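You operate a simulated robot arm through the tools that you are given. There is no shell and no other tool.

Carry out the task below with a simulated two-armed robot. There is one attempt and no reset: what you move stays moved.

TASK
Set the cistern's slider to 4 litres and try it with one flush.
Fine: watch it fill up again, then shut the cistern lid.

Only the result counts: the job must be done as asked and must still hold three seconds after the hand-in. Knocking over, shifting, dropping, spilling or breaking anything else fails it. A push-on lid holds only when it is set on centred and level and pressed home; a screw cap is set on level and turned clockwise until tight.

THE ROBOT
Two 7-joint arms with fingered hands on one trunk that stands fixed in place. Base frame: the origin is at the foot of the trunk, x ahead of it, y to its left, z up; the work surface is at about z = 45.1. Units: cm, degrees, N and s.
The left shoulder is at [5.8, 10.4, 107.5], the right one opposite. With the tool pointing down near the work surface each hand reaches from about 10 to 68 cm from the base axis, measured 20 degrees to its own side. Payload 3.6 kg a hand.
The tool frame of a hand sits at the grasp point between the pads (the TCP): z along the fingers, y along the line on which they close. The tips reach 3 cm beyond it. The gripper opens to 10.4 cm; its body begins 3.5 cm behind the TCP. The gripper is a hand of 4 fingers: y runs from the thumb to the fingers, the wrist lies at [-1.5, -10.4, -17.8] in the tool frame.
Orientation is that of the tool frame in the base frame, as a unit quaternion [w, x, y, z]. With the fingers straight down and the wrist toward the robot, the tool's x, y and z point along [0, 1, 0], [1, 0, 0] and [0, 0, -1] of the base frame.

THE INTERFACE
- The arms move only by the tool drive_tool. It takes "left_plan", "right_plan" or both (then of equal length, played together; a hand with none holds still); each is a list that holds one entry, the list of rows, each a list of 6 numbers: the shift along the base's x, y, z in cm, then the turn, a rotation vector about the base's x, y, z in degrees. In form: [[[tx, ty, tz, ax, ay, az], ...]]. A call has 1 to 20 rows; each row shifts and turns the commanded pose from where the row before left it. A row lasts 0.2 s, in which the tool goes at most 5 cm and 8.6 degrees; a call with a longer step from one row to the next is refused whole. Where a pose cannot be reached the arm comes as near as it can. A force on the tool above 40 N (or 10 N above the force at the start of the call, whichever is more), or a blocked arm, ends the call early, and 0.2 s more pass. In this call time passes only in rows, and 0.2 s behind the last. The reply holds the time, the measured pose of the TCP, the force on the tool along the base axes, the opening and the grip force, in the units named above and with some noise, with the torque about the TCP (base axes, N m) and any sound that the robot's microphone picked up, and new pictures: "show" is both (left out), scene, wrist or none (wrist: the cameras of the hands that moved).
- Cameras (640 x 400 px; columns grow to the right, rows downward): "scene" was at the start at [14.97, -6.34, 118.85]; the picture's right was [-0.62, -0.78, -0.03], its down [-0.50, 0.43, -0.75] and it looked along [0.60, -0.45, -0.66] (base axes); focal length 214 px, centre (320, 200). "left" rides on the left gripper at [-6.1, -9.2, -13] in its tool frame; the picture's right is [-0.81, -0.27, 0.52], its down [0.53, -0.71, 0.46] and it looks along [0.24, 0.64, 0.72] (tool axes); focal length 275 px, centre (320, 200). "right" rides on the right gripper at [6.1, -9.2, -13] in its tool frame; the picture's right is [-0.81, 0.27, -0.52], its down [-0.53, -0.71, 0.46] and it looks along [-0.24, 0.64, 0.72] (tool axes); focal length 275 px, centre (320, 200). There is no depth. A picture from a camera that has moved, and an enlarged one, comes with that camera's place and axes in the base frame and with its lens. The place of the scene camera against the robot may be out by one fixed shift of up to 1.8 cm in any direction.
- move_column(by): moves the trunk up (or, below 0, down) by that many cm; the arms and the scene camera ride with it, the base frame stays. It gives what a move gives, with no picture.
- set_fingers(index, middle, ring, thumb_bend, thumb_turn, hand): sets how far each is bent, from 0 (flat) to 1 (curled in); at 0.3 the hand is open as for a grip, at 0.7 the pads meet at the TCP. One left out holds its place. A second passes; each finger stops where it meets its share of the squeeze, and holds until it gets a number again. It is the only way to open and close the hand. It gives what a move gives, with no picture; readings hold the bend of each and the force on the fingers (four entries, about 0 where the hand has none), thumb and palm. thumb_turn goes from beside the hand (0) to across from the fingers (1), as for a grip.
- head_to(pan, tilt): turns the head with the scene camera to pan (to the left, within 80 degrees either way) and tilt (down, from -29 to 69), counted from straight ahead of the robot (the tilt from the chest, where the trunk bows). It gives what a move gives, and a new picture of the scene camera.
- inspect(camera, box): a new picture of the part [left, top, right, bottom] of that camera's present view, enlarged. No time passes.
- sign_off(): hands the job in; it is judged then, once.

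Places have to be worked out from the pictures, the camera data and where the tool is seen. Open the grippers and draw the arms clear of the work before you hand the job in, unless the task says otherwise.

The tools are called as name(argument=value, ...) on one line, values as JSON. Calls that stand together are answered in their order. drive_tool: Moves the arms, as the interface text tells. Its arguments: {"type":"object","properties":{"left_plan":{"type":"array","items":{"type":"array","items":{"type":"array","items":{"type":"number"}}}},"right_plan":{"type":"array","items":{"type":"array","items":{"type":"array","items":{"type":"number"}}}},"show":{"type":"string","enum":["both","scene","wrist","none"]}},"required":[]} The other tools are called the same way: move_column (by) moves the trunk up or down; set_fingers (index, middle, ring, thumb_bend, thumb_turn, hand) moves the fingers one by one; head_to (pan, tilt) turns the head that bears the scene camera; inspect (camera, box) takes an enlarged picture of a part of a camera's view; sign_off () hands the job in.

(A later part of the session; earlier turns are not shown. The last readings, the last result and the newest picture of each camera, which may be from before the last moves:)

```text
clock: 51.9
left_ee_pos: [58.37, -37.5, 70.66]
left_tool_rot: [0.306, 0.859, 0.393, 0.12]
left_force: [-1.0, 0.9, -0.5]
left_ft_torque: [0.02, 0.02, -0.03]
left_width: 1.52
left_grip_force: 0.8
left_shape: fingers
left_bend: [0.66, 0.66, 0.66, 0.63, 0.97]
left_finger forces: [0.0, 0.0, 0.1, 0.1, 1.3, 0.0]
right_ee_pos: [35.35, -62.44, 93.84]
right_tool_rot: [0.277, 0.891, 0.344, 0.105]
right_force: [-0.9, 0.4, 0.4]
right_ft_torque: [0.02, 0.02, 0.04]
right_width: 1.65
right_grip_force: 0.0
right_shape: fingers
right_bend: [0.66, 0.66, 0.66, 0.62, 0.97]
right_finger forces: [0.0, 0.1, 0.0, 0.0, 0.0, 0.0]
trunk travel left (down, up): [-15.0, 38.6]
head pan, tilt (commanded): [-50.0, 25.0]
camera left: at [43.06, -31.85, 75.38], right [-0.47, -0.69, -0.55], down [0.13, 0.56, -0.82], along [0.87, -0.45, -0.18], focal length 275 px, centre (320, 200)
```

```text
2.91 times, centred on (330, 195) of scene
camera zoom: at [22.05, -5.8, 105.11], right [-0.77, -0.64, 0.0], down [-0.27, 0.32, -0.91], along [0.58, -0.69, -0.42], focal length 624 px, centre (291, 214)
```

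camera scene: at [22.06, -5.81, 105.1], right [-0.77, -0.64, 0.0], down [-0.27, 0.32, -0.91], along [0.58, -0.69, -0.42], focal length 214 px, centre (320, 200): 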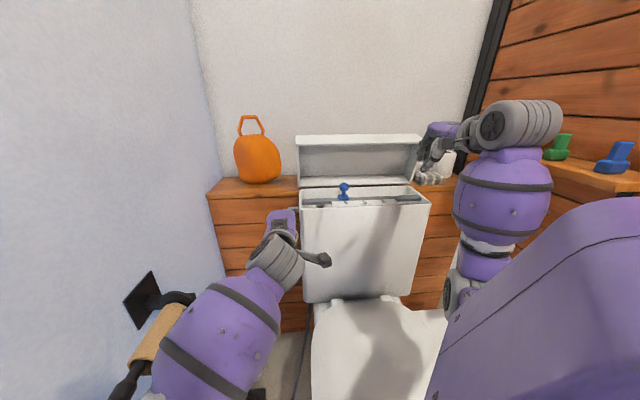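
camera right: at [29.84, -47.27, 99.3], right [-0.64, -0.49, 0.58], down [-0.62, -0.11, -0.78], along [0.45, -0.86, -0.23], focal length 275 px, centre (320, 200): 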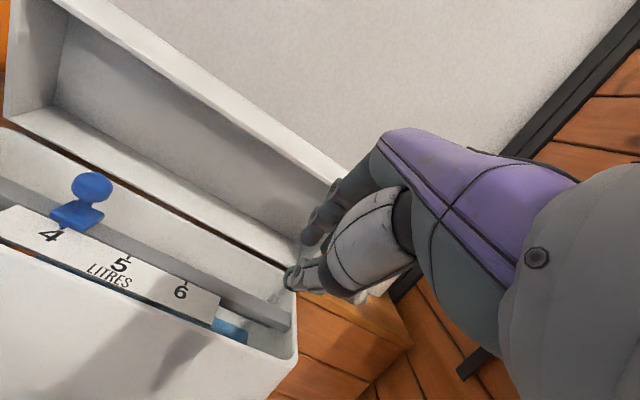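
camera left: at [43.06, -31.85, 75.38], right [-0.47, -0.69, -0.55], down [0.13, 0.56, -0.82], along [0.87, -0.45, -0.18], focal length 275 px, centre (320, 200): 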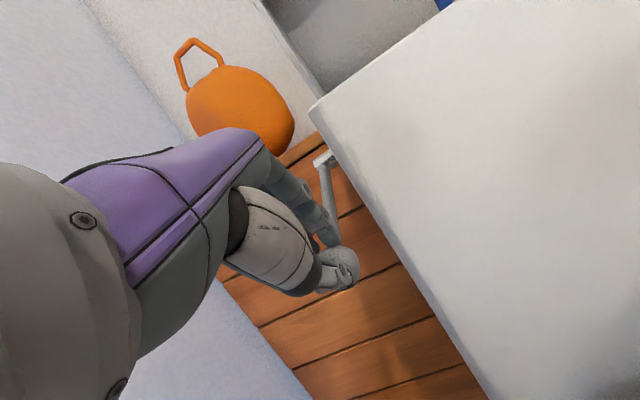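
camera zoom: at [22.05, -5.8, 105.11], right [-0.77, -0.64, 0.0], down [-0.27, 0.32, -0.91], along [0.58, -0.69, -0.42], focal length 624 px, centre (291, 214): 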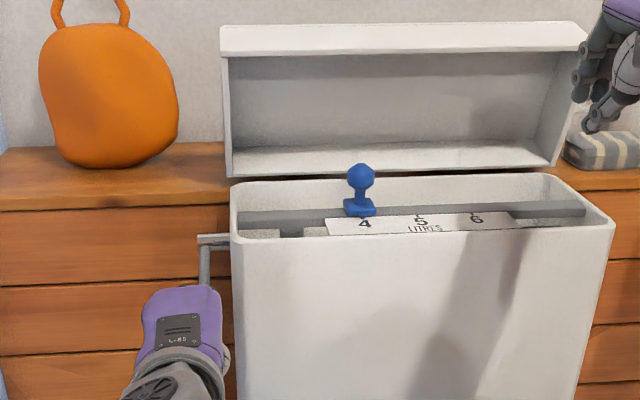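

No flush sound yet; the lever keeps yielding. I'll continue along its arc.

drive_tool(left_plan=[[[0.3, -0.3, -0.6, 0, 0, 0], [0.3, -0.3, -0.6, 0, 0, 0], [0.3, -0.3, -0.6, 0, 0, 0]]], show="wrist")

inspect(camera="left", box=[240, 140, 440, 320])

```text
clock: 52.7
left_ee_pos: [59.72, -36.95, 69.35]
left_tool_rot: [0.308, 0.858, 0.392, 0.121]
left_force: [-11.9, 4.6, 19.4]
left_ft_torque: [-0.51, -0.09, -0.23]
left_width: 2.4
left_grip_force: 13.1
left_shape: fingers
left_bend: [0.61, 0.66, 0.66, 0.61, 0.96]
left_finger forces: [21.4, 0.1, 0.1, 0.0, 4.2, 0.0]
left hand out of reach, approached as far as the arm can: row 1, 2, 3
right_ee_pos: [35.14, -62.33, 93.98]
right_tool_rot: [0.279, 0.89, 0.344, 0.106]
right_force: [0.0, -0.9, -0.1]
right_ft_torque: [0.02, 0.0, 0.0]
right_width: 1.62
right_grip_force: 0.0
right_shape: fingers
right_bend: [0.66, 0.66, 0.66, 0.62, 0.97]
right_finger forces: [0.0, 0.1, 0.0, 0.0, 0.0, 0.0]
trunk travel left (down, up): [-15.0, 38.6]
head pan, tilt (commanded): [-50.0, 25.0]
camera left: at [44.28, -31.27, 73.91], right [-0.47, -0.69, -0.55], down [0.13, 0.56, -0.82], along [0.87, -0.46, -0.17], focal length 275 px, centre (320, 200)
```

left: 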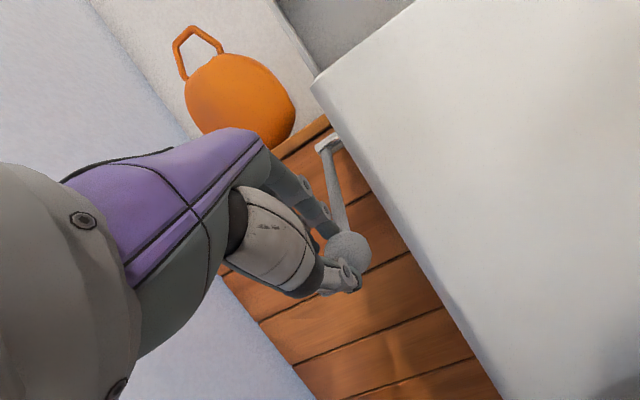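

```text
2.22 times, centred on (340, 230) of left
camera zoom: at [44.28, -31.27, 73.91], right [-0.47, -0.69, -0.55], down [0.13, 0.56, -0.82], along [0.87, -0.46, -0.17], focal length 612 px, centre (276, 133)
```

zoom: 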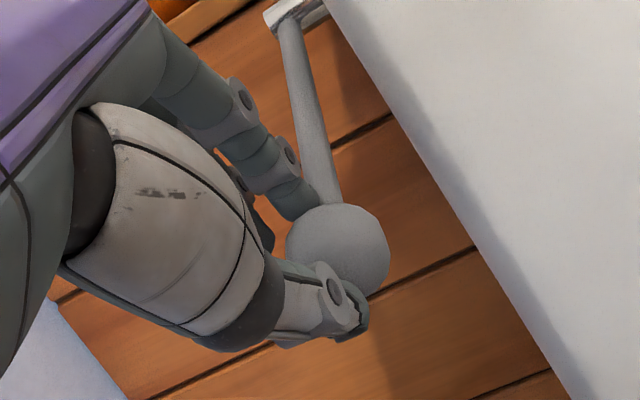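

The index now meets 21 N and the lever has turned about 30°, but no sound has been reported. I'll check the tank interior through the right camera for any change in water level.

inspect(camera="right", box=[0, 140, 320, 400])

inspect(camera="scene", box=[240, 170, 440, 300])

```text
1.54 times, centred on (160, 270) of right
camera zoom: at [29.68, -47.15, 99.44], right [-0.65, -0.49, 0.58], down [-0.62, -0.12, -0.78], along [0.45, -0.86, -0.23], focal length 424 px, centre (566, 92)
```

zoom: 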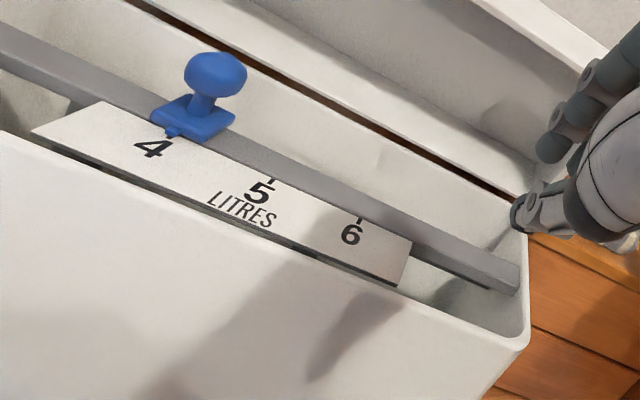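

```text
3.08 times, centred on (340, 235) of scene
camera zoom: at [21.88, -5.72, 105.16], right [-0.77, -0.64, 0.0], down [-0.27, 0.32, -0.91], along [0.58, -0.69, -0.42], focal length 660 px, centre (258, 92)
```

zoom: 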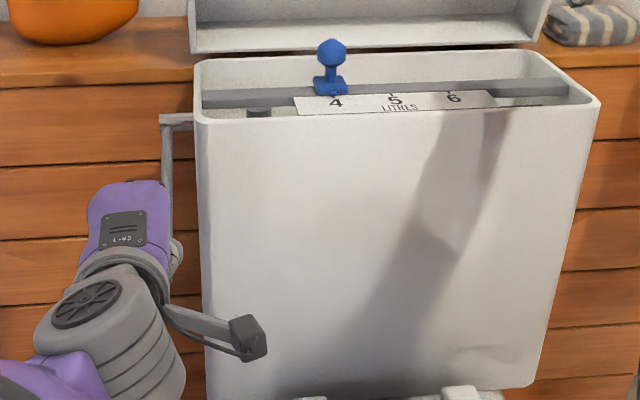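

The blue water that was visible before is gone from view, so the flush has happened. I'll release the lever by opening the left hand, then pull back toward the robot.

set_fingers(hand="left", index=0.45, middle=0.45, ring=0.45, thumb_bend=0.45)

inspect(camera="left", box=[240, 120, 460, 320])

inspect(camera="right", box=[0, 140, 320, 400])

```text
clock: 53.7
left_ee_pos: [59.95, -36.93, 68.96]
left_tool_rot: [0.306, 0.858, 0.395, 0.121]
left_force: [5.7, 7.3, 0.1]
left_ft_torque: [-0.12, 0.08, 0.32]
left_width: 6.42
left_grip_force: 4.9
left_shape: fingers
left_bend: [0.45, 0.45, 0.45, 0.45, 0.97]
left_finger forces: [9.4, 0.0, 0.0, 0.0, 0.1, 0.0]
right_ee_pos: [35.34, -62.38, 93.79]
right_tool_rot: [0.278, 0.89, 0.344, 0.105]
right_force: [1.0, -0.3, 0.0]
right_ft_torque: [0.0, 0.0, 0.01]
right_width: 1.63
right_grip_force: 0.0
right_shape: fingers
right_bend: [0.66, 0.66, 0.66, 0.62, 0.97]
right_finger forces: [0.0, 0.0, 0.0, 0.0, 0.0, 0.0]
trunk travel left (down, up): [-15.0, 38.6]
head pan, tilt (commanded): [-50.0, 25.0]
```

```text
2.00 times, centred on (350, 220) of left
camera zoom: at [44.54, -31.22, 73.64], right [-0.47, -0.69, -0.55], down [0.12, 0.56, -0.82], along [0.87, -0.45, -0.18], focal length 551 px, centre (260, 160)
```

zoom: 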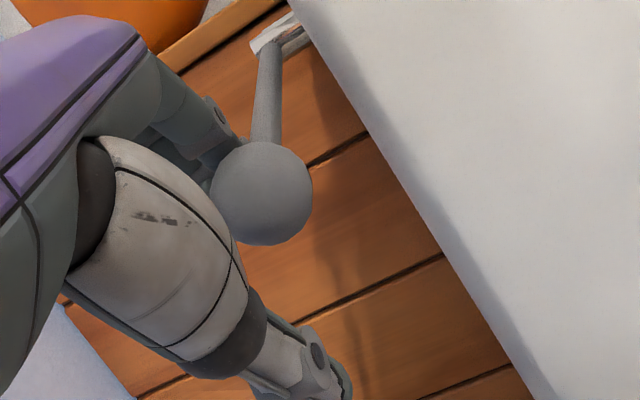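

```text
1.54 times, centred on (160, 270) of right
camera zoom: at [29.89, -47.18, 99.34], right [-0.64, -0.49, 0.59], down [-0.62, -0.11, -0.78], along [0.45, -0.86, -0.23], focal length 424 px, centre (566, 92)
```

zoom: 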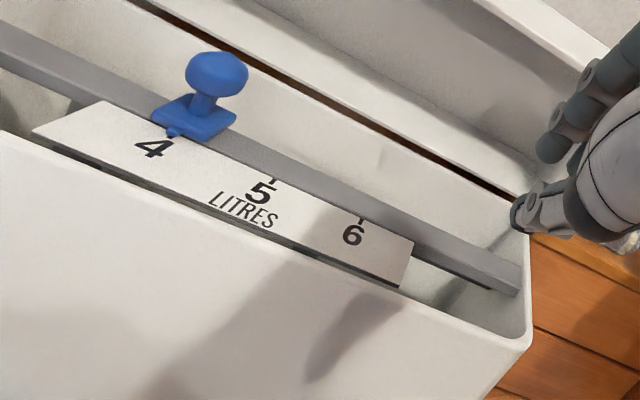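

The lever has sprung back against the hand, and the index lightly touches something inboard (the tank side). I'll open the hand wide and withdraw along the finger direction, slightly left.

set_fingers(hand="left", index=0.15, middle=0.15, ring=0.15, thumb_bend=0.3)

inspect(camera="left", box=[200, 100, 460, 340])

```text
clock: 54.7
left_ee_pos: [59.88, -36.82, 69.04]
left_tool_rot: [0.307, 0.858, 0.393, 0.12]
left_force: [0.7, 3.5, -0.9]
left_ft_torque: [-0.12, 0.01, 0.15]
left_width: 12.33
left_grip_force: 1.6
left_shape: fingers
left_bend: [0.15, 0.15, 0.15, 0.3, 0.97]
left_finger forces: [2.9, 0.0, 0.1, 0.0, 0.0, 0.0]
right_ee_pos: [35.42, -62.46, 93.83]
right_tool_rot: [0.277, 0.891, 0.344, 0.105]
right_force: [1.0, 0.8, 0.3]
right_ft_torque: [0.02, 0.02, -0.02]
right_width: 1.65
right_grip_force: 0.1
right_shape: fingers
right_bend: [0.66, 0.66, 0.66, 0.62, 0.97]
right_finger forces: [0.0, 0.0, 0.1, 0.0, 0.1, 0.1]
trunk travel left (down, up): [-15.0, 38.6]
head pan, tilt (commanded): [-50.0, 25.0]
```

```text
1.67 times, centred on (330, 220) of left
camera zoom: at [44.39, -31.31, 73.71], right [-0.47, -0.69, -0.55], down [0.13, 0.56, -0.82], along [0.87, -0.45, -0.18], focal length 459 px, centre (303, 167)
```

zoom: 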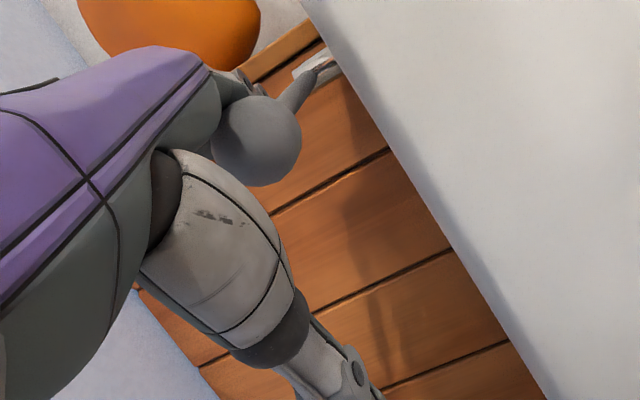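

The lever rises as the fingers open. I'll withdraw the left hand along its finger axis, up and toward the robot, so the knob slides free.

drive_tool(left_plan=[[[-0.7, 1.0, 1.5, 0, 0, 0], [-0.8, 0.95, 1.5, 0, 0, 0], [-0.9, 0.88, 1.56, 0, 0, 0], [-0.9, 0.88, 1.56, 0, 0, 0], [-0.9, 0.88, 1.56, 0, 0, 0], [-1.5, 1.4, 2.0, 0, 0, 0]]], show="both")

inspect(camera="left", box=[240, 140, 480, 380])

inspect(camera="right", box=[0, 140, 320, 400])

```text
clock: 56.1
left_ee_pos: [54.0, -31.21, 78.73]
left_tool_rot: [0.306, 0.859, 0.393, 0.12]
left_force: [-0.3, 0.2, 0.8]
left_ft_torque: [0.0, -0.03, 0.02]
left_width: 12.43
left_grip_force: 0.1
left_shape: fingers
left_bend: [0.15, 0.15, 0.15, 0.3, 0.97]
left_finger forces: [0.1, 0.0, 0.0, 0.1, 0.1, 0.0]
right_ee_pos: [35.23, -62.32, 93.86]
right_tool_rot: [0.278, 0.891, 0.344, 0.106]
right_force: [-0.4, 0.1, -0.7]
right_ft_torque: [-0.02, 0.02, -0.03]
right_width: 1.65
right_grip_force: 0.1
right_shape: fingers
right_bend: [0.66, 0.66, 0.66, 0.62, 0.97]
right_finger forces: [0.0, 0.0, 0.0, 0.1, 0.1, 0.1]
trunk travel left (down, up): [-15.0, 38.6]
head pan, tilt (commanded): [-50.0, 25.0]
camera scene: at [22.06, -5.81, 105.11], right [-0.77, -0.64, 0.0], down [-0.27, 0.32, -0.91], along [0.58, -0.69, -0.42], focal length 214 px, centre (320, 200)
camera left: at [38.59, -25.53, 83.44], right [-0.47, -0.69, -0.55], down [0.13, 0.56, -0.82], along [0.87, -0.45, -0.18], focal length 275 px, centre (320, 200)
```

scene: 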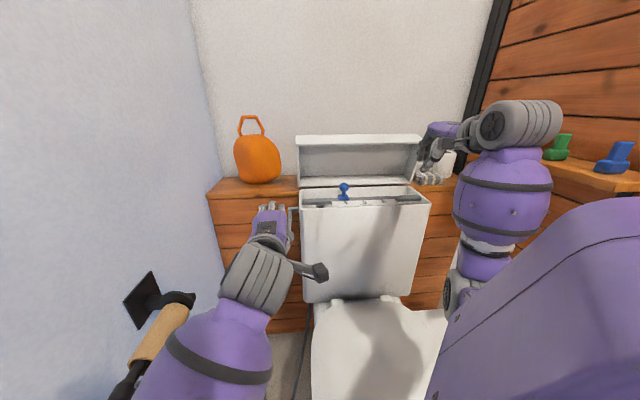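
left: 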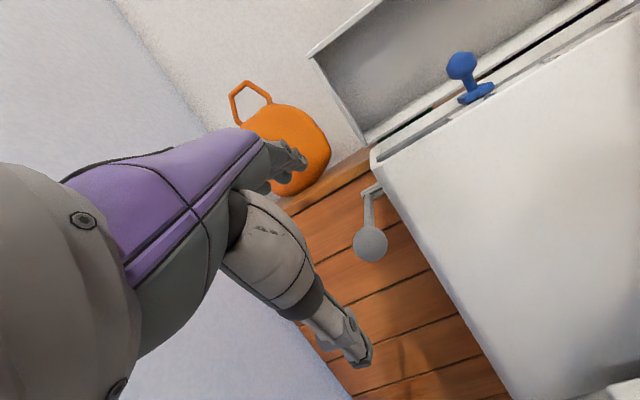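

```text
1.67 times, centred on (360, 260) of left
camera zoom: at [38.59, -25.53, 83.44], right [-0.47, -0.69, -0.55], down [0.13, 0.56, -0.82], along [0.87, -0.45, -0.18], focal length 459 px, centre (253, 100)
```

zoom: 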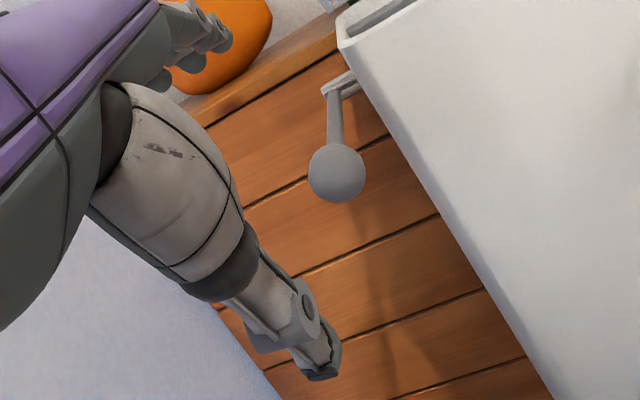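

```text
1.54 times, centred on (160, 270) of right
camera zoom: at [29.84, -47.23, 99.33], right [-0.64, -0.49, 0.58], down [-0.62, -0.11, -0.78], along [0.45, -0.86, -0.23], focal length 424 px, centre (566, 92)
```

zoom: 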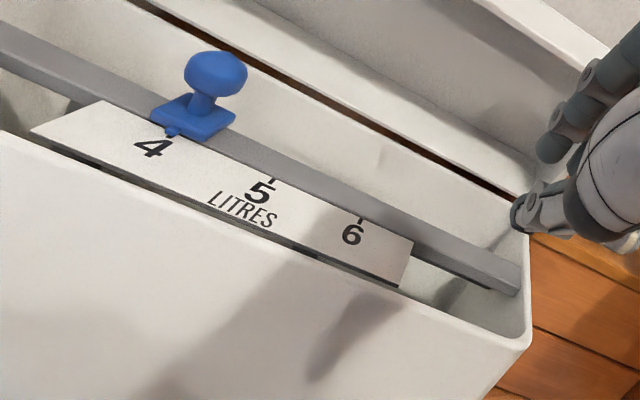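

The lever has sprung back to rest and the left hand is free. I'll pull the left hand further away and bring the right camera over the tank to watch the refill.

drive_tool(left_plan=[[[-2, 1.5, 1.5, 0, 0, 0], [-2, 1.5, 1.5, 0, 0, 0], [-2, 1.5, 1.5, 0, 0, 0], [-2, 1.5, 1.5, 0, 0, 0], [0, 0, 0, 0, 0, 0]]], right_plan=[[[2, 0.8, -0.2, 0, 0, 0], [2, 0.8, -0.3, 0, 0, 0], [2, 0.8, -0.3, 0, 0, 0], [2, 0.8, -0.3, 0, 0, 0], [2, 0.7, -0.3, 0, 0, 0]]], show="both")

inspect(camera="right", box=[0, 160, 320, 400])

```text
clock: 57.3
left_ee_pos: [45.84, -25.08, 84.92]
left_tool_rot: [0.305, 0.859, 0.393, 0.12]
left_force: [-0.2, 0.4, -0.8]
left_ft_torque: [-0.03, 0.01, -0.02]
left_width: 12.43
left_grip_force: 0.1
left_shape: fingers
left_bend: [0.15, 0.15, 0.15, 0.3, 0.97]
left_finger forces: [0.0, 0.0, 0.0, 0.0, 0.1, 0.0]
right_ee_pos: [45.52, -58.5, 92.35]
right_tool_rot: [0.277, 0.891, 0.344, 0.105]
right_force: [-0.7, 0.0, -0.1]
right_ft_torque: [0.04, -0.01, 0.0]
right_width: 1.63
right_grip_force: 0.1
right_shape: fingers
right_bend: [0.66, 0.66, 0.66, 0.62, 0.97]
right_finger forces: [0.0, 0.0, 0.0, 0.0, 0.0, 0.0]
trunk travel left (down, up): [-15.0, 38.6]
head pan, tilt (commanded): [-50.0, 25.0]
camera scene: at [22.06, -5.81, 105.1], right [-0.77, -0.64, 0.0], down [-0.27, 0.32, -0.91], along [0.58, -0.69, -0.42], focal length 214 px, centre (320, 200)
camera right: at [40.03, -43.4, 97.8], right [-0.64, -0.49, 0.58], down [-0.62, -0.11, -0.78], along [0.45, -0.86, -0.23], focal length 275 px, centre (320, 200)
camera left: at [30.53, -19.42, 89.62], right [-0.47, -0.69, -0.55], down [0.13, 0.56, -0.82], along [0.87, -0.45, -0.18], focal length 275 px, centre (320, 200)
```

scene: 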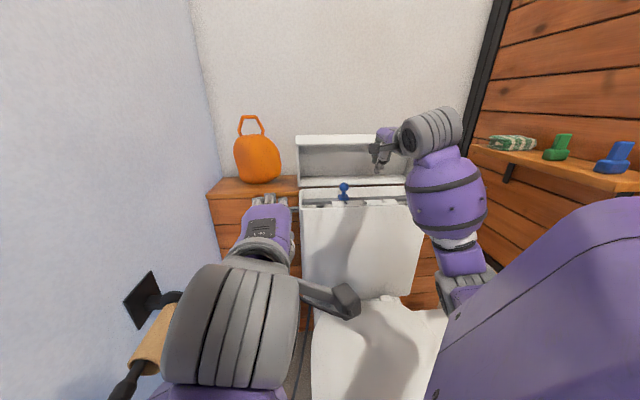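
right: 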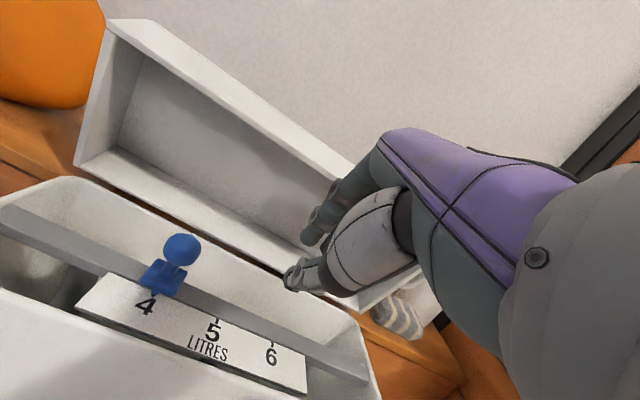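
left: 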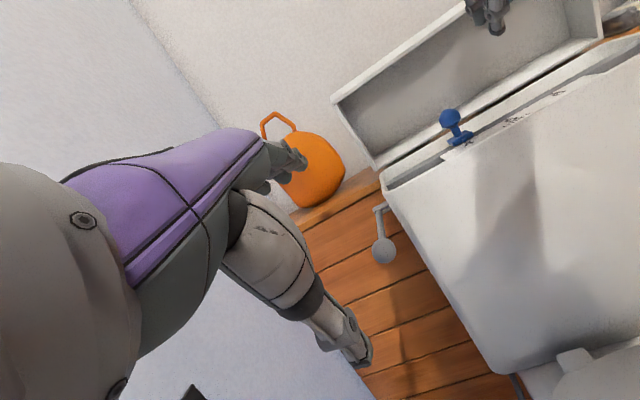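

```text
1.67 times, centred on (160, 280) of right
camera zoom: at [40.03, -43.4, 97.8], right [-0.64, -0.49, 0.58], down [-0.62, -0.11, -0.78], along [0.45, -0.86, -0.23], focal length 459 px, centre (587, 67)
```

zoom: 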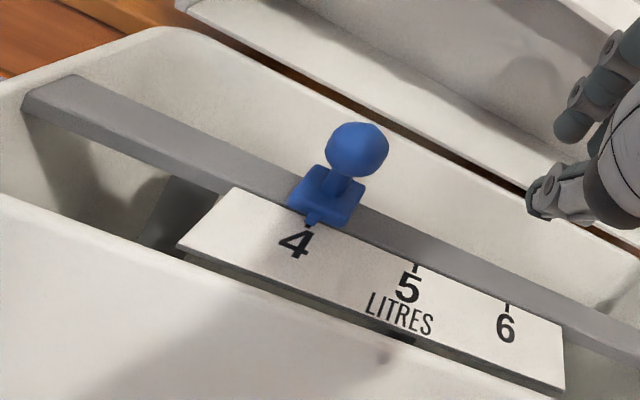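

The water and the orange float have dropped out of sight, so the tank is refilling from a low level. I'll hold still and wait, watching for the water to return.

drive_tool(right_plan=[[[0, 0, 0, 0, 0, 0], [0, 0, 0, 0, 0, 0], [0, 0, 0, 0, 0, 0], [0, 0, 0, 0, 0, 0], [0, 0, 0, 0, 0, 0], [0, 0, 0, 0, 0, 0], [0, 0, 0, 0, 0, 0], [0, 0, 0, 0, 0, 0], [0, 0, 0, 0, 0, 0], [0, 0, 0, 0, 0, 0], [0, 0, 0, 0, 0, 0], [0, 0, 0, 0, 0, 0], [0, 0, 0, 0, 0, 0], [0, 0, 0, 0, 0, 0], [0, 0, 0, 0, 0, 0], [0, 0, 0, 0, 0, 0], [0, 0, 0, 0, 0, 0], [0, 0, 0, 0, 0, 0], [0, 0, 0, 0, 0, 0], [0, 0, 0, 0, 0, 0]]], show="none")

inspect(camera="right", box=[0, 160, 320, 400])

```text
clock: 61.5
left_ee_pos: [45.93, -25.09, 84.89]
left_tool_rot: [0.306, 0.859, 0.393, 0.121]
left_force: [-0.3, 0.0, 0.1]
left_ft_torque: [0.0, -0.01, 0.01]
left_width: 12.43
left_grip_force: 0.1
left_shape: fingers
left_bend: [0.15, 0.15, 0.15, 0.3, 0.97]
left_finger forces: [0.0, 0.0, 0.0, 0.1, 0.0, 0.1]
right_ee_pos: [45.43, -58.6, 92.33]
right_tool_rot: [0.277, 0.891, 0.344, 0.106]
right_force: [-0.2, -0.5, 0.5]
right_ft_torque: [0.01, -0.02, 0.01]
right_width: 1.63
right_grip_force: 0.0
right_shape: fingers
right_bend: [0.66, 0.66, 0.66, 0.62, 0.97]
right_finger forces: [0.0, 0.0, 0.0, 0.1, 0.0, 0.0]
trunk travel left (down, up): [-15.0, 38.6]
head pan, tilt (commanded): [-50.0, 25.0]
```

```text
1.67 times, centred on (160, 280) of right
camera zoom: at [40.0, -43.42, 97.81], right [-0.64, -0.49, 0.58], down [-0.62, -0.11, -0.78], along [0.45, -0.86, -0.23], focal length 459 px, centre (587, 67)
```

zoom: 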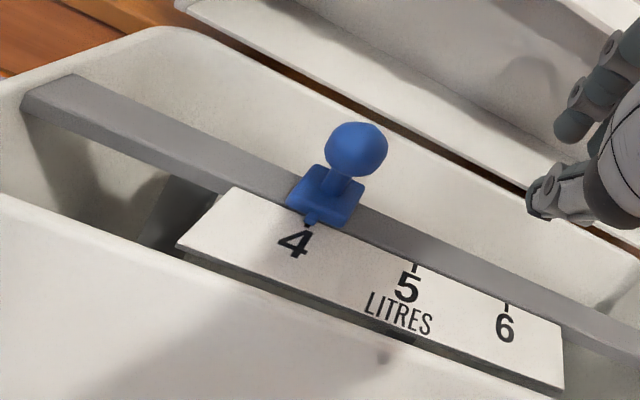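

No visible change after 4 s. I'll wait a few more seconds, as the refill may be slow.

drive_tool(right_plan=[[[0, 0, 0, 0, 0, 0], [0, 0, 0, 0, 0, 0], [0, 0, 0, 0, 0, 0], [0, 0, 0, 0, 0, 0], [0, 0, 0, 0, 0, 0], [0, 0, 0, 0, 0, 0], [0, 0, 0, 0, 0, 0], [0, 0, 0, 0, 0, 0], [0, 0, 0, 0, 0, 0], [0, 0, 0, 0, 0, 0], [0, 0, 0, 0, 0, 0], [0, 0, 0, 0, 0, 0], [0, 0, 0, 0, 0, 0], [0, 0, 0, 0, 0, 0], [0, 0, 0, 0, 0, 0], [0, 0, 0, 0, 0, 0], [0, 0, 0, 0, 0, 0], [0, 0, 0, 0, 0, 0], [0, 0, 0, 0, 0, 0], [0, 0, 0, 0, 0, 0]]], show="none")

inspect(camera="right", box=[0, 200, 120, 320])

inspect(camera="left", box=[360, 60, 640, 280])

inspect(camera="scene", box=[280, 170, 400, 230])

```text
clock: 65.7
left_ee_pos: [45.82, -25.17, 84.93]
left_tool_rot: [0.306, 0.859, 0.394, 0.12]
left_force: [0.4, 0.2, 0.1]
left_ft_torque: [-0.04, -0.02, 0.03]
left_width: 12.42
left_grip_force: 0.0
left_shape: fingers
left_bend: [0.15, 0.15, 0.15, 0.3, 0.97]
left_finger forces: [0.0, 0.1, 0.0, 0.0, 0.1, 0.0]
right_ee_pos: [45.4, -58.59, 92.4]
right_tool_rot: [0.277, 0.891, 0.344, 0.106]
right_force: [0.6, 0.4, 0.6]
right_ft_torque: [0.01, 0.01, -0.01]
right_width: 1.63
right_grip_force: 0.0
right_shape: fingers
right_bend: [0.66, 0.66, 0.66, 0.62, 0.97]
right_finger forces: [0.0, 0.0, 0.0, 0.1, 0.0, 0.0]
trunk travel left (down, up): [-15.0, 38.6]
head pan, tilt (commanded): [-50.0, 25.0]
```

```text
3.33 times, centred on (60, 260) of right
camera zoom: at [40.0, -43.42, 97.81], right [-0.64, -0.49, 0.58], down [-0.62, -0.11, -0.78], along [0.45, -0.86, -0.23], focal length 918 px, centre (1187, 0)
```

zoom: 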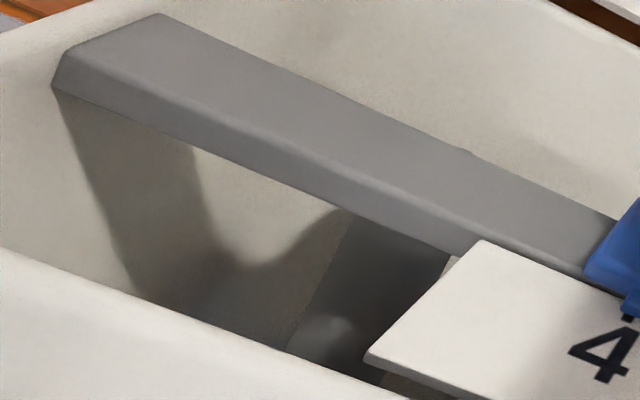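

```text
1.82 times, centred on (500, 170) of left
camera zoom: at [30.56, -19.44, 89.6], right [-0.47, -0.69, -0.55], down [0.13, 0.56, -0.82], along [0.87, -0.45, -0.18], focal length 500 px, centre (-7, 254)
```

zoom: 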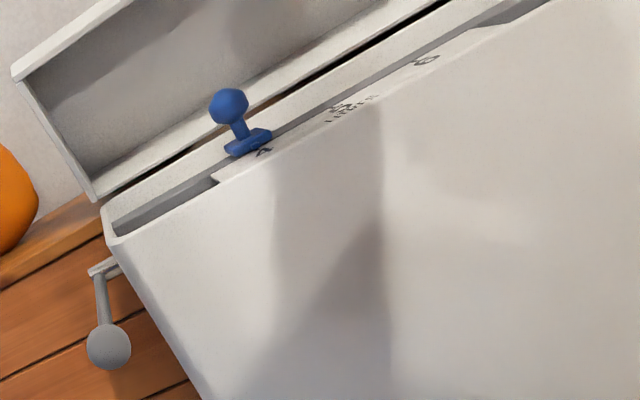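

```text
5.33 times, centred on (340, 200) of scene
camera zoom: at [22.06, -5.81, 105.1], right [-0.77, -0.64, 0.0], down [-0.27, 0.32, -0.91], along [0.58, -0.69, -0.42], focal length 1144 px, centre (213, 200)
```

zoom: 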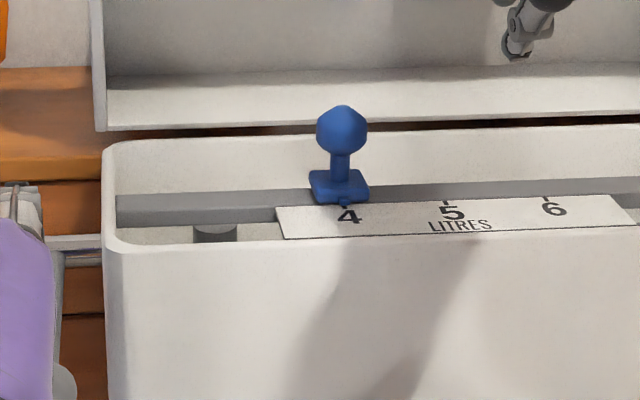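

The water surface is hidden at this viewing angle. I'll pitch the right hand downward and shift it forward-left (above the slider, clear of the lid) for a steeper view into the tank.

drive_tool(right_plan=[[[1.5, 0.6, 0.4, 4.9, 5.0, 0], [1.5, 0.6, 0.4, 4.9, 5.0, 0], [1.5, 0.6, 0.4, 4.9, 5.0, 0], [1.5, 0.6, 0.4, 4.9, 5.0, 0], [1.5, 0.6, 0.4, 4.9, 5.0, 0]]], show="wrist")

inspect(camera="right", box=[0, 200, 320, 400])

```text
clock: 66.9
left_ee_pos: [45.87, -25.12, 84.99]
left_tool_rot: [0.307, 0.858, 0.393, 0.121]
left_force: [0.6, -0.9, -0.3]
left_ft_torque: [0.0, -0.03, 0.0]
left_width: 12.45
left_grip_force: 0.0
left_shape: fingers
left_bend: [0.15, 0.15, 0.15, 0.3, 0.97]
left_finger forces: [0.1, 0.1, 0.1, 0.0, 0.0, 0.0]
right_ee_pos: [52.93, -55.63, 94.4]
right_tool_rot: [0.002, 0.931, 0.365, -0.019]
right_force: [0.6, -0.5, -0.3]
right_ft_torque: [-0.03, -0.02, 0.04]
right_width: 1.65
right_grip_force: 0.0
right_shape: fingers
right_bend: [0.66, 0.66, 0.66, 0.62, 0.97]
right_finger forces: [0.0, 0.0, 0.0, 0.1, 0.1, 0.1]
trunk travel left (down, up): [-15.0, 38.6]
head pan, tilt (commanded): [-50.0, 25.0]
camera right: at [51.57, -44.5, 107.28], right [-0.39, -0.74, 0.54], down [-0.89, 0.15, -0.43], along [0.23, -0.65, -0.72], focal length 275 px, centre (320, 200)
```

right: 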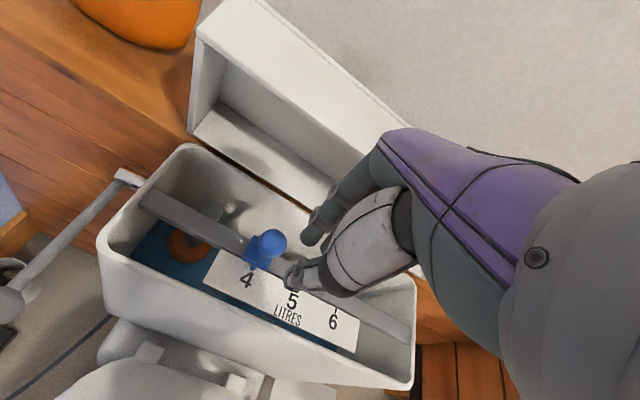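

```text
2.00 times, centred on (160, 300) of right
camera zoom: at [51.57, -44.5, 107.28], right [-0.39, -0.74, 0.54], down [-0.89, 0.15, -0.43], along [0.23, -0.65, -0.72], focal length 551 px, centre (640, 0)
```

zoom: 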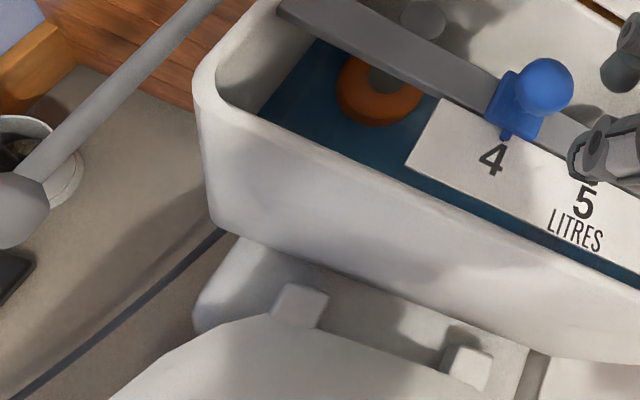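

Now I can see the water and the orange float, well below the rim. I'll wait and watch whether the level rises.

drive_tool(right_plan=[[[0, 0, 0, 0, 0, 0], [0, 0, 0, 0, 0, 0], [0, 0, 0, 0, 0, 0], [0, 0, 0, 0, 0, 0], [0, 0, 0, 0, 0, 0], [0, 0, 0, 0, 0, 0], [0, 0, 0, 0, 0, 0], [0, 0, 0, 0, 0, 0], [0, 0, 0, 0, 0, 0], [0, 0, 0, 0, 0, 0], [0, 0, 0, 0, 0, 0], [0, 0, 0, 0, 0, 0], [0, 0, 0, 0, 0, 0], [0, 0, 0, 0, 0, 0], [0, 0, 0, 0, 0, 0], [0, 0, 0, 0, 0, 0], [0, 0, 0, 0, 0, 0], [0, 0, 0, 0, 0, 0], [0, 0, 0, 0, 0, 0], [0, 0, 0, 0, 0, 0]]], show="none")

inspect(camera="right", box=[0, 200, 320, 400])

```text
clock: 71.1
left_ee_pos: [45.99, -25.12, 84.93]
left_tool_rot: [0.306, 0.858, 0.394, 0.12]
left_force: [1.1, -0.3, 0.4]
left_ft_torque: [0.03, 0.01, 0.01]
left_width: 12.45
left_grip_force: 0.0
left_shape: fingers
left_bend: [0.15, 0.15, 0.15, 0.3, 0.97]
left_finger forces: [0.1, 0.0, 0.1, 0.1, 0.1, 0.0]
right_ee_pos: [52.95, -55.6, 94.33]
right_tool_rot: [0.003, 0.931, 0.366, -0.018]
right_force: [0.0, 0.2, 0.5]
right_ft_torque: [-0.05, 0.01, -0.01]
right_width: 1.66
right_grip_force: 0.1
right_shape: fingers
right_bend: [0.66, 0.66, 0.66, 0.62, 0.97]
right_finger forces: [0.0, 0.0, 0.0, 0.0, 0.0, 0.0]
trunk travel left (down, up): [-15.0, 38.6]
head pan, tilt (commanded): [-50.0, 25.0]
```

```text
2.00 times, centred on (160, 300) of right
camera zoom: at [51.59, -44.46, 107.24], right [-0.39, -0.74, 0.54], down [-0.89, 0.15, -0.43], along [0.24, -0.65, -0.72], focal length 551 px, centre (640, 0)
```

zoom: 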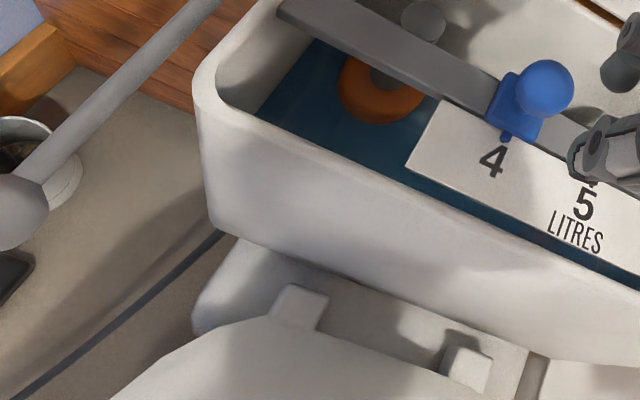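

The float seems to have risen very slightly, so it is refilling slowly. I'll keep waiting.

drive_tool(right_plan=[[[0, 0, 0, 0, 0, 0], [0, 0, 0, 0, 0, 0], [0, 0, 0, 0, 0, 0], [0, 0, 0, 0, 0, 0], [0, 0, 0, 0, 0, 0], [0, 0, 0, 0, 0, 0], [0, 0, 0, 0, 0, 0], [0, 0, 0, 0, 0, 0], [0, 0, 0, 0, 0, 0], [0, 0, 0, 0, 0, 0], [0, 0, 0, 0, 0, 0], [0, 0, 0, 0, 0, 0], [0, 0, 0, 0, 0, 0], [0, 0, 0, 0, 0, 0], [0, 0, 0, 0, 0, 0], [0, 0, 0, 0, 0, 0], [0, 0, 0, 0, 0, 0], [0, 0, 0, 0, 0, 0], [0, 0, 0, 0, 0, 0], [0, 0, 0, 0, 0, 0]]], show="none")

drive_tool(right_plan=[[[0, 0, 0, 0, 0, 0], [0, 0, 0, 0, 0, 0], [0, 0, 0, 0, 0, 0], [0, 0, 0, 0, 0, 0], [0, 0, 0, 0, 0, 0], [0, 0, 0, 0, 0, 0], [0, 0, 0, 0, 0, 0], [0, 0, 0, 0, 0, 0], [0, 0, 0, 0, 0, 0], [0, 0, 0, 0, 0, 0], [0, 0, 0, 0, 0, 0], [0, 0, 0, 0, 0, 0], [0, 0, 0, 0, 0, 0], [0, 0, 0, 0, 0, 0], [0, 0, 0, 0, 0, 0], [0, 0, 0, 0, 0, 0], [0, 0, 0, 0, 0, 0], [0, 0, 0, 0, 0, 0], [0, 0, 0, 0, 0, 0], [0, 0, 0, 0, 0, 0]]], show="none")

inspect(camera="right", box=[0, 200, 320, 400])

```text
clock: 75.3
left_ee_pos: [45.87, -25.13, 84.87]
left_tool_rot: [0.305, 0.859, 0.393, 0.12]
left_force: [-0.8, 0.4, -0.5]
left_ft_torque: [0.01, 0.0, 0.0]
left_width: 12.45
left_grip_force: 0.2
left_shape: fingers
left_bend: [0.15, 0.15, 0.15, 0.3, 0.97]
left_finger forces: [0.0, 0.1, 0.0, 0.0, 0.1, 0.0]
right_ee_pos: [52.9, -55.65, 94.21]
right_tool_rot: [0.002, 0.93, 0.366, -0.019]
right_force: [-1.4, -0.6, 0.4]
right_ft_torque: [0.0, -0.02, 0.0]
right_width: 1.65
right_grip_force: 0.0
right_shape: fingers
right_bend: [0.66, 0.66, 0.66, 0.62, 0.97]
right_finger forces: [0.0, 0.0, 0.0, 0.1, 0.0, 0.0]
trunk travel left (down, up): [-15.0, 38.6]
head pan, tilt (commanded): [-50.0, 25.0]
```

```text
clock: 79.5
left_ee_pos: [45.89, -25.08, 84.82]
left_tool_rot: [0.306, 0.859, 0.393, 0.119]
left_force: [0.3, -0.3, -0.5]
left_ft_torque: [-0.02, 0.02, -0.03]
left_width: 12.44
left_grip_force: 0.0
left_shape: fingers
left_bend: [0.15, 0.15, 0.15, 0.3, 0.97]
left_finger forces: [0.0, 0.0, 0.0, 0.0, 0.1, 0.1]
right_ee_pos: [53.0, -55.67, 94.41]
right_tool_rot: [0.004, 0.931, 0.365, -0.018]
right_force: [-0.1, -0.1, 0.2]
right_ft_torque: [0.01, 0.03, -0.01]
right_width: 1.63
right_grip_force: 0.0
right_shape: fingers
right_bend: [0.66, 0.66, 0.66, 0.62, 0.97]
right_finger forces: [0.0, 0.0, 0.0, 0.1, 0.1, 0.0]
trunk travel left (down, up): [-15.0, 38.6]
head pan, tilt (commanded): [-50.0, 25.0]
```

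```text
2.00 times, centred on (160, 300) of right
camera zoom: at [51.59, -44.46, 107.24], right [-0.39, -0.74, 0.54], down [-0.89, 0.15, -0.43], along [0.24, -0.65, -0.72], focal length 551 px, centre (640, 0)
```

zoom: 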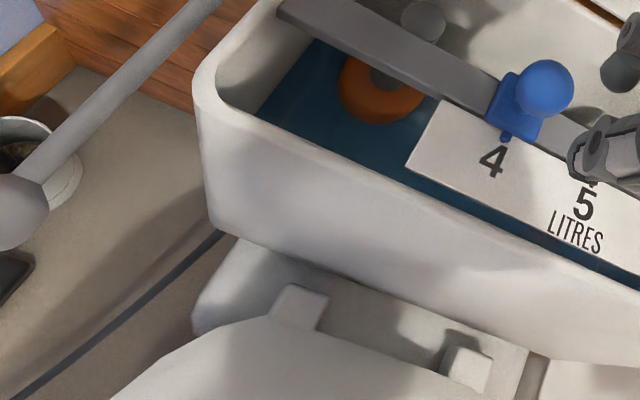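

The level has been still for the last 8 s, so either it is full at its new level or it isn't filling. I'll take a second view from a shifted position to measure the float's height.

drive_tool(right_plan=[[[-2.5, -2.5, 0, 0, 0, 0], [-2.5, -2.5, 0, 0, 0, 0]]], show="wrist")

inspect(camera="right", box=[0, 160, 240, 340])

```text
clock: 80.1
left_ee_pos: [45.87, -25.1, 84.91]
left_tool_rot: [0.306, 0.858, 0.394, 0.121]
left_force: [-0.1, -0.5, 0.1]
left_ft_torque: [0.02, -0.01, -0.01]
left_width: 12.45
left_grip_force: 0.0
left_shape: fingers
left_bend: [0.15, 0.15, 0.15, 0.3, 0.97]
left_finger forces: [0.0, 0.1, 0.1, 0.0, 0.0, 0.1]
right_ee_pos: [47.92, -60.5, 94.45]
right_tool_rot: [0.003, 0.931, 0.365, -0.019]
right_force: [0.6, 0.2, -0.1]
right_ft_torque: [-0.02, 0.02, -0.02]
right_width: 1.67
right_grip_force: 0.2
right_shape: fingers
right_bend: [0.66, 0.66, 0.66, 0.62, 0.97]
right_finger forces: [0.0, 0.1, 0.0, 0.1, 0.0, 0.0]
trunk travel left (down, up): [-15.0, 38.6]
head pan, tilt (commanded): [-50.0, 25.0]
camera right: at [46.6, -49.4, 107.29], right [-0.39, -0.74, 0.54], down [-0.89, 0.15, -0.43], along [0.24, -0.65, -0.72], focal length 275 px, centre (320, 200)
```

right: 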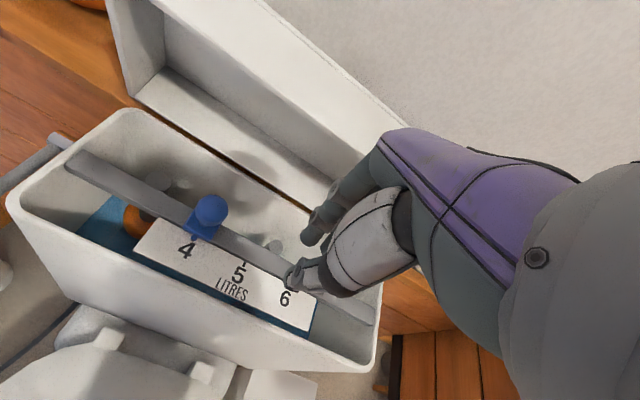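

```text
2.22 times, centred on (120, 250) of right
camera zoom: at [46.6, -49.4, 107.29], right [-0.39, -0.74, 0.54], down [-0.89, 0.15, -0.43], along [0.24, -0.65, -0.72], focal length 612 px, centre (764, 89)
```

zoom: 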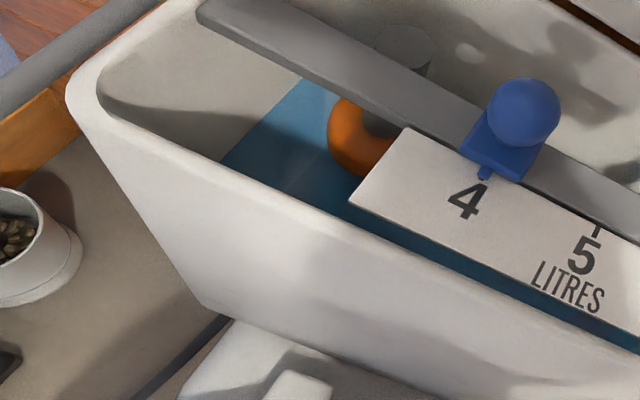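

From two views the float is now about 4–8 cm lower than before the flush. I'll zoom in closely on the float now and again after some seconds, to detect any slow rise.

inspect(camera="right", box=[70, 180, 170, 260])

drive_tool(right_plan=[[[0, 0, 0, 0, 0, 0], [0, 0, 0, 0, 0, 0], [0, 0, 0, 0, 0, 0], [0, 0, 0, 0, 0, 0], [0, 0, 0, 0, 0, 0], [0, 0, 0, 0, 0, 0], [0, 0, 0, 0, 0, 0], [0, 0, 0, 0, 0, 0], [0, 0, 0, 0, 0, 0], [0, 0, 0, 0, 0, 0], [0, 0, 0, 0, 0, 0], [0, 0, 0, 0, 0, 0], [0, 0, 0, 0, 0, 0], [0, 0, 0, 0, 0, 0], [0, 0, 0, 0, 0, 0], [0, 0, 0, 0, 0, 0], [0, 0, 0, 0, 0, 0], [0, 0, 0, 0, 0, 0], [0, 0, 0, 0, 0, 0], [0, 0, 0, 0, 0, 0]]], show="none")

inspect(camera="right", box=[70, 180, 170, 260])

```text
5.00 times, centred on (120, 220) of right
camera zoom: at [46.6, -49.4, 107.29], right [-0.39, -0.74, 0.54], down [-0.89, 0.15, -0.43], along [0.24, -0.65, -0.72], focal length 1376 px, centre (1320, 100)
```

zoom: 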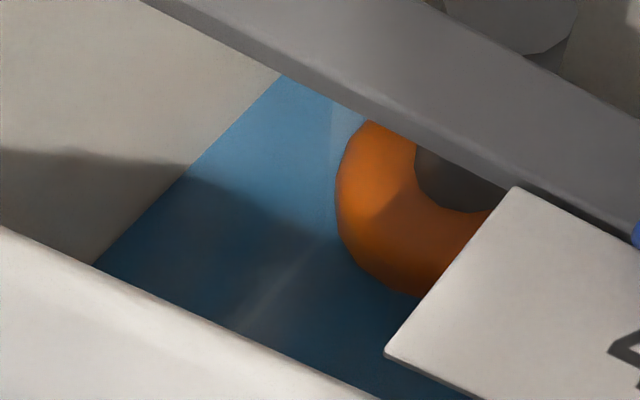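

```text
clock: 84.3
left_ee_pos: [45.9, -25.05, 84.93]
left_tool_rot: [0.306, 0.858, 0.394, 0.121]
left_force: [-0.1, 0.5, 0.1]
left_ft_torque: [0.0, -0.02, 0.01]
left_width: 12.43
left_grip_force: 0.0
left_shape: fingers
left_bend: [0.15, 0.15, 0.15, 0.3, 0.97]
left_finger forces: [0.0, 0.0, 0.1, 0.0, 0.0, 0.0]
right_ee_pos: [47.79, -60.47, 94.36]
right_tool_rot: [0.003, 0.931, 0.366, -0.019]
right_force: [-0.1, 0.0, -0.6]
right_ft_torque: [-0.01, 0.01, 0.01]
right_width: 1.66
right_grip_force: 0.1
right_shape: fingers
right_bend: [0.66, 0.66, 0.66, 0.62, 0.97]
right_finger forces: [0.0, 0.1, 0.0, 0.0, 0.0, 0.0]
trunk travel left (down, up): [-15.0, 38.6]
head pan, tilt (commanded): [-50.0, 25.0]
```

```text
5.00 times, centred on (120, 220) of right
camera zoom: at [46.64, -49.39, 107.28], right [-0.39, -0.74, 0.54], down [-0.89, 0.15, -0.43], along [0.24, -0.65, -0.72], focal length 1376 px, centre (1320, 100)
```

zoom: 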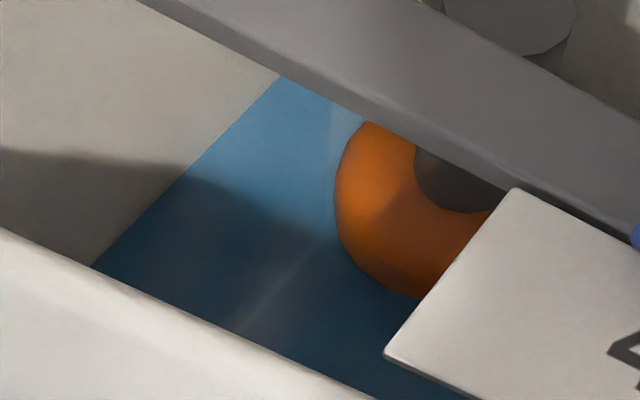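

The level is static at about z≈67–68, versus roughly 70 before the flush, which matches a refill to the 4-litre level. To confirm it actually rose, I'll return the camera to the pose I used at 65 s, when nothing was visible, and compare.

drive_tool(right_plan=[[[-0.5, 0.4, -0.4, -4.9, -5.0, 0], [-0.5, 0.4, -0.4, -4.9, -5.0, 0], [-0.5, 0.4, -0.4, -4.9, -5.0, 0], [-0.5, 0.4, -0.4, -4.9, -5.0, 0], [-0.4, 0.3, -0.4, -4.9, -5.0, 0]]], show="wrist")

inspect(camera="right", box=[0, 200, 120, 320])

```text
clock: 85.5
left_ee_pos: [45.97, -25.13, 84.89]
left_tool_rot: [0.307, 0.859, 0.392, 0.119]
left_force: [1.0, -0.1, -0.2]
left_ft_torque: [0.0, 0.0, -0.01]
left_width: 12.44
left_grip_force: 0.0
left_shape: fingers
left_bend: [0.15, 0.15, 0.15, 0.3, 0.97]
left_finger forces: [0.0, 0.0, 0.0, 0.1, 0.0, 0.0]
right_ee_pos: [45.62, -58.7, 92.53]
right_tool_rot: [0.278, 0.891, 0.343, 0.106]
right_force: [-0.1, 0.4, -0.1]
right_ft_torque: [0.0, 0.02, -0.01]
right_width: 1.67
right_grip_force: 0.0
right_shape: fingers
right_bend: [0.66, 0.66, 0.66, 0.62, 0.97]
right_finger forces: [0.0, 0.1, 0.0, 0.0, 0.0, 0.0]
trunk travel left (down, up): [-15.0, 38.6]
head pan, tilt (commanded): [-50.0, 25.0]
camera right: at [40.07, -43.5, 97.93], right [-0.65, -0.49, 0.58], down [-0.62, -0.12, -0.78], along [0.45, -0.86, -0.23], focal length 275 px, centre (320, 200)
```

right: 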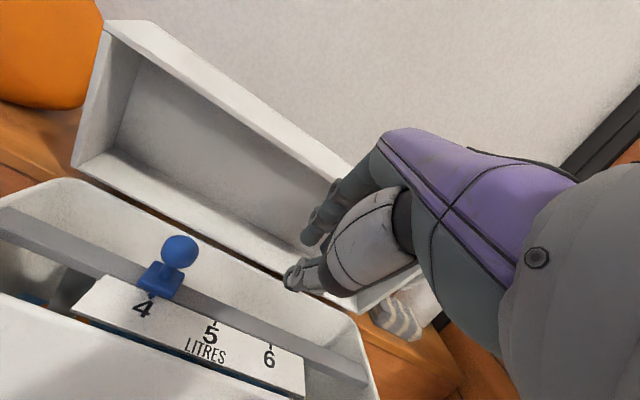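

```text
3.33 times, centred on (60, 260) of right
camera zoom: at [40.07, -43.5, 97.93], right [-0.65, -0.49, 0.58], down [-0.62, -0.12, -0.78], along [0.45, -0.86, -0.23], focal length 918 px, centre (1187, 0)
```

zoom: 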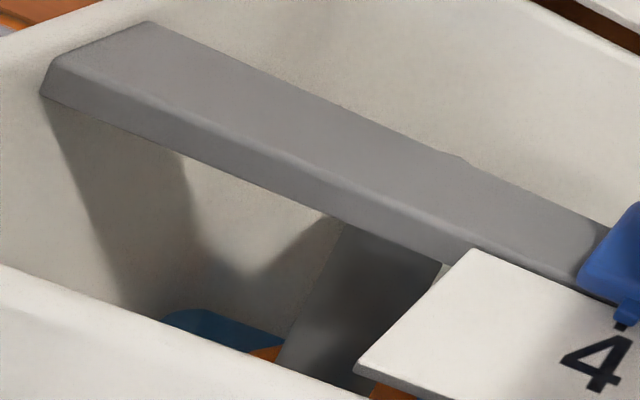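

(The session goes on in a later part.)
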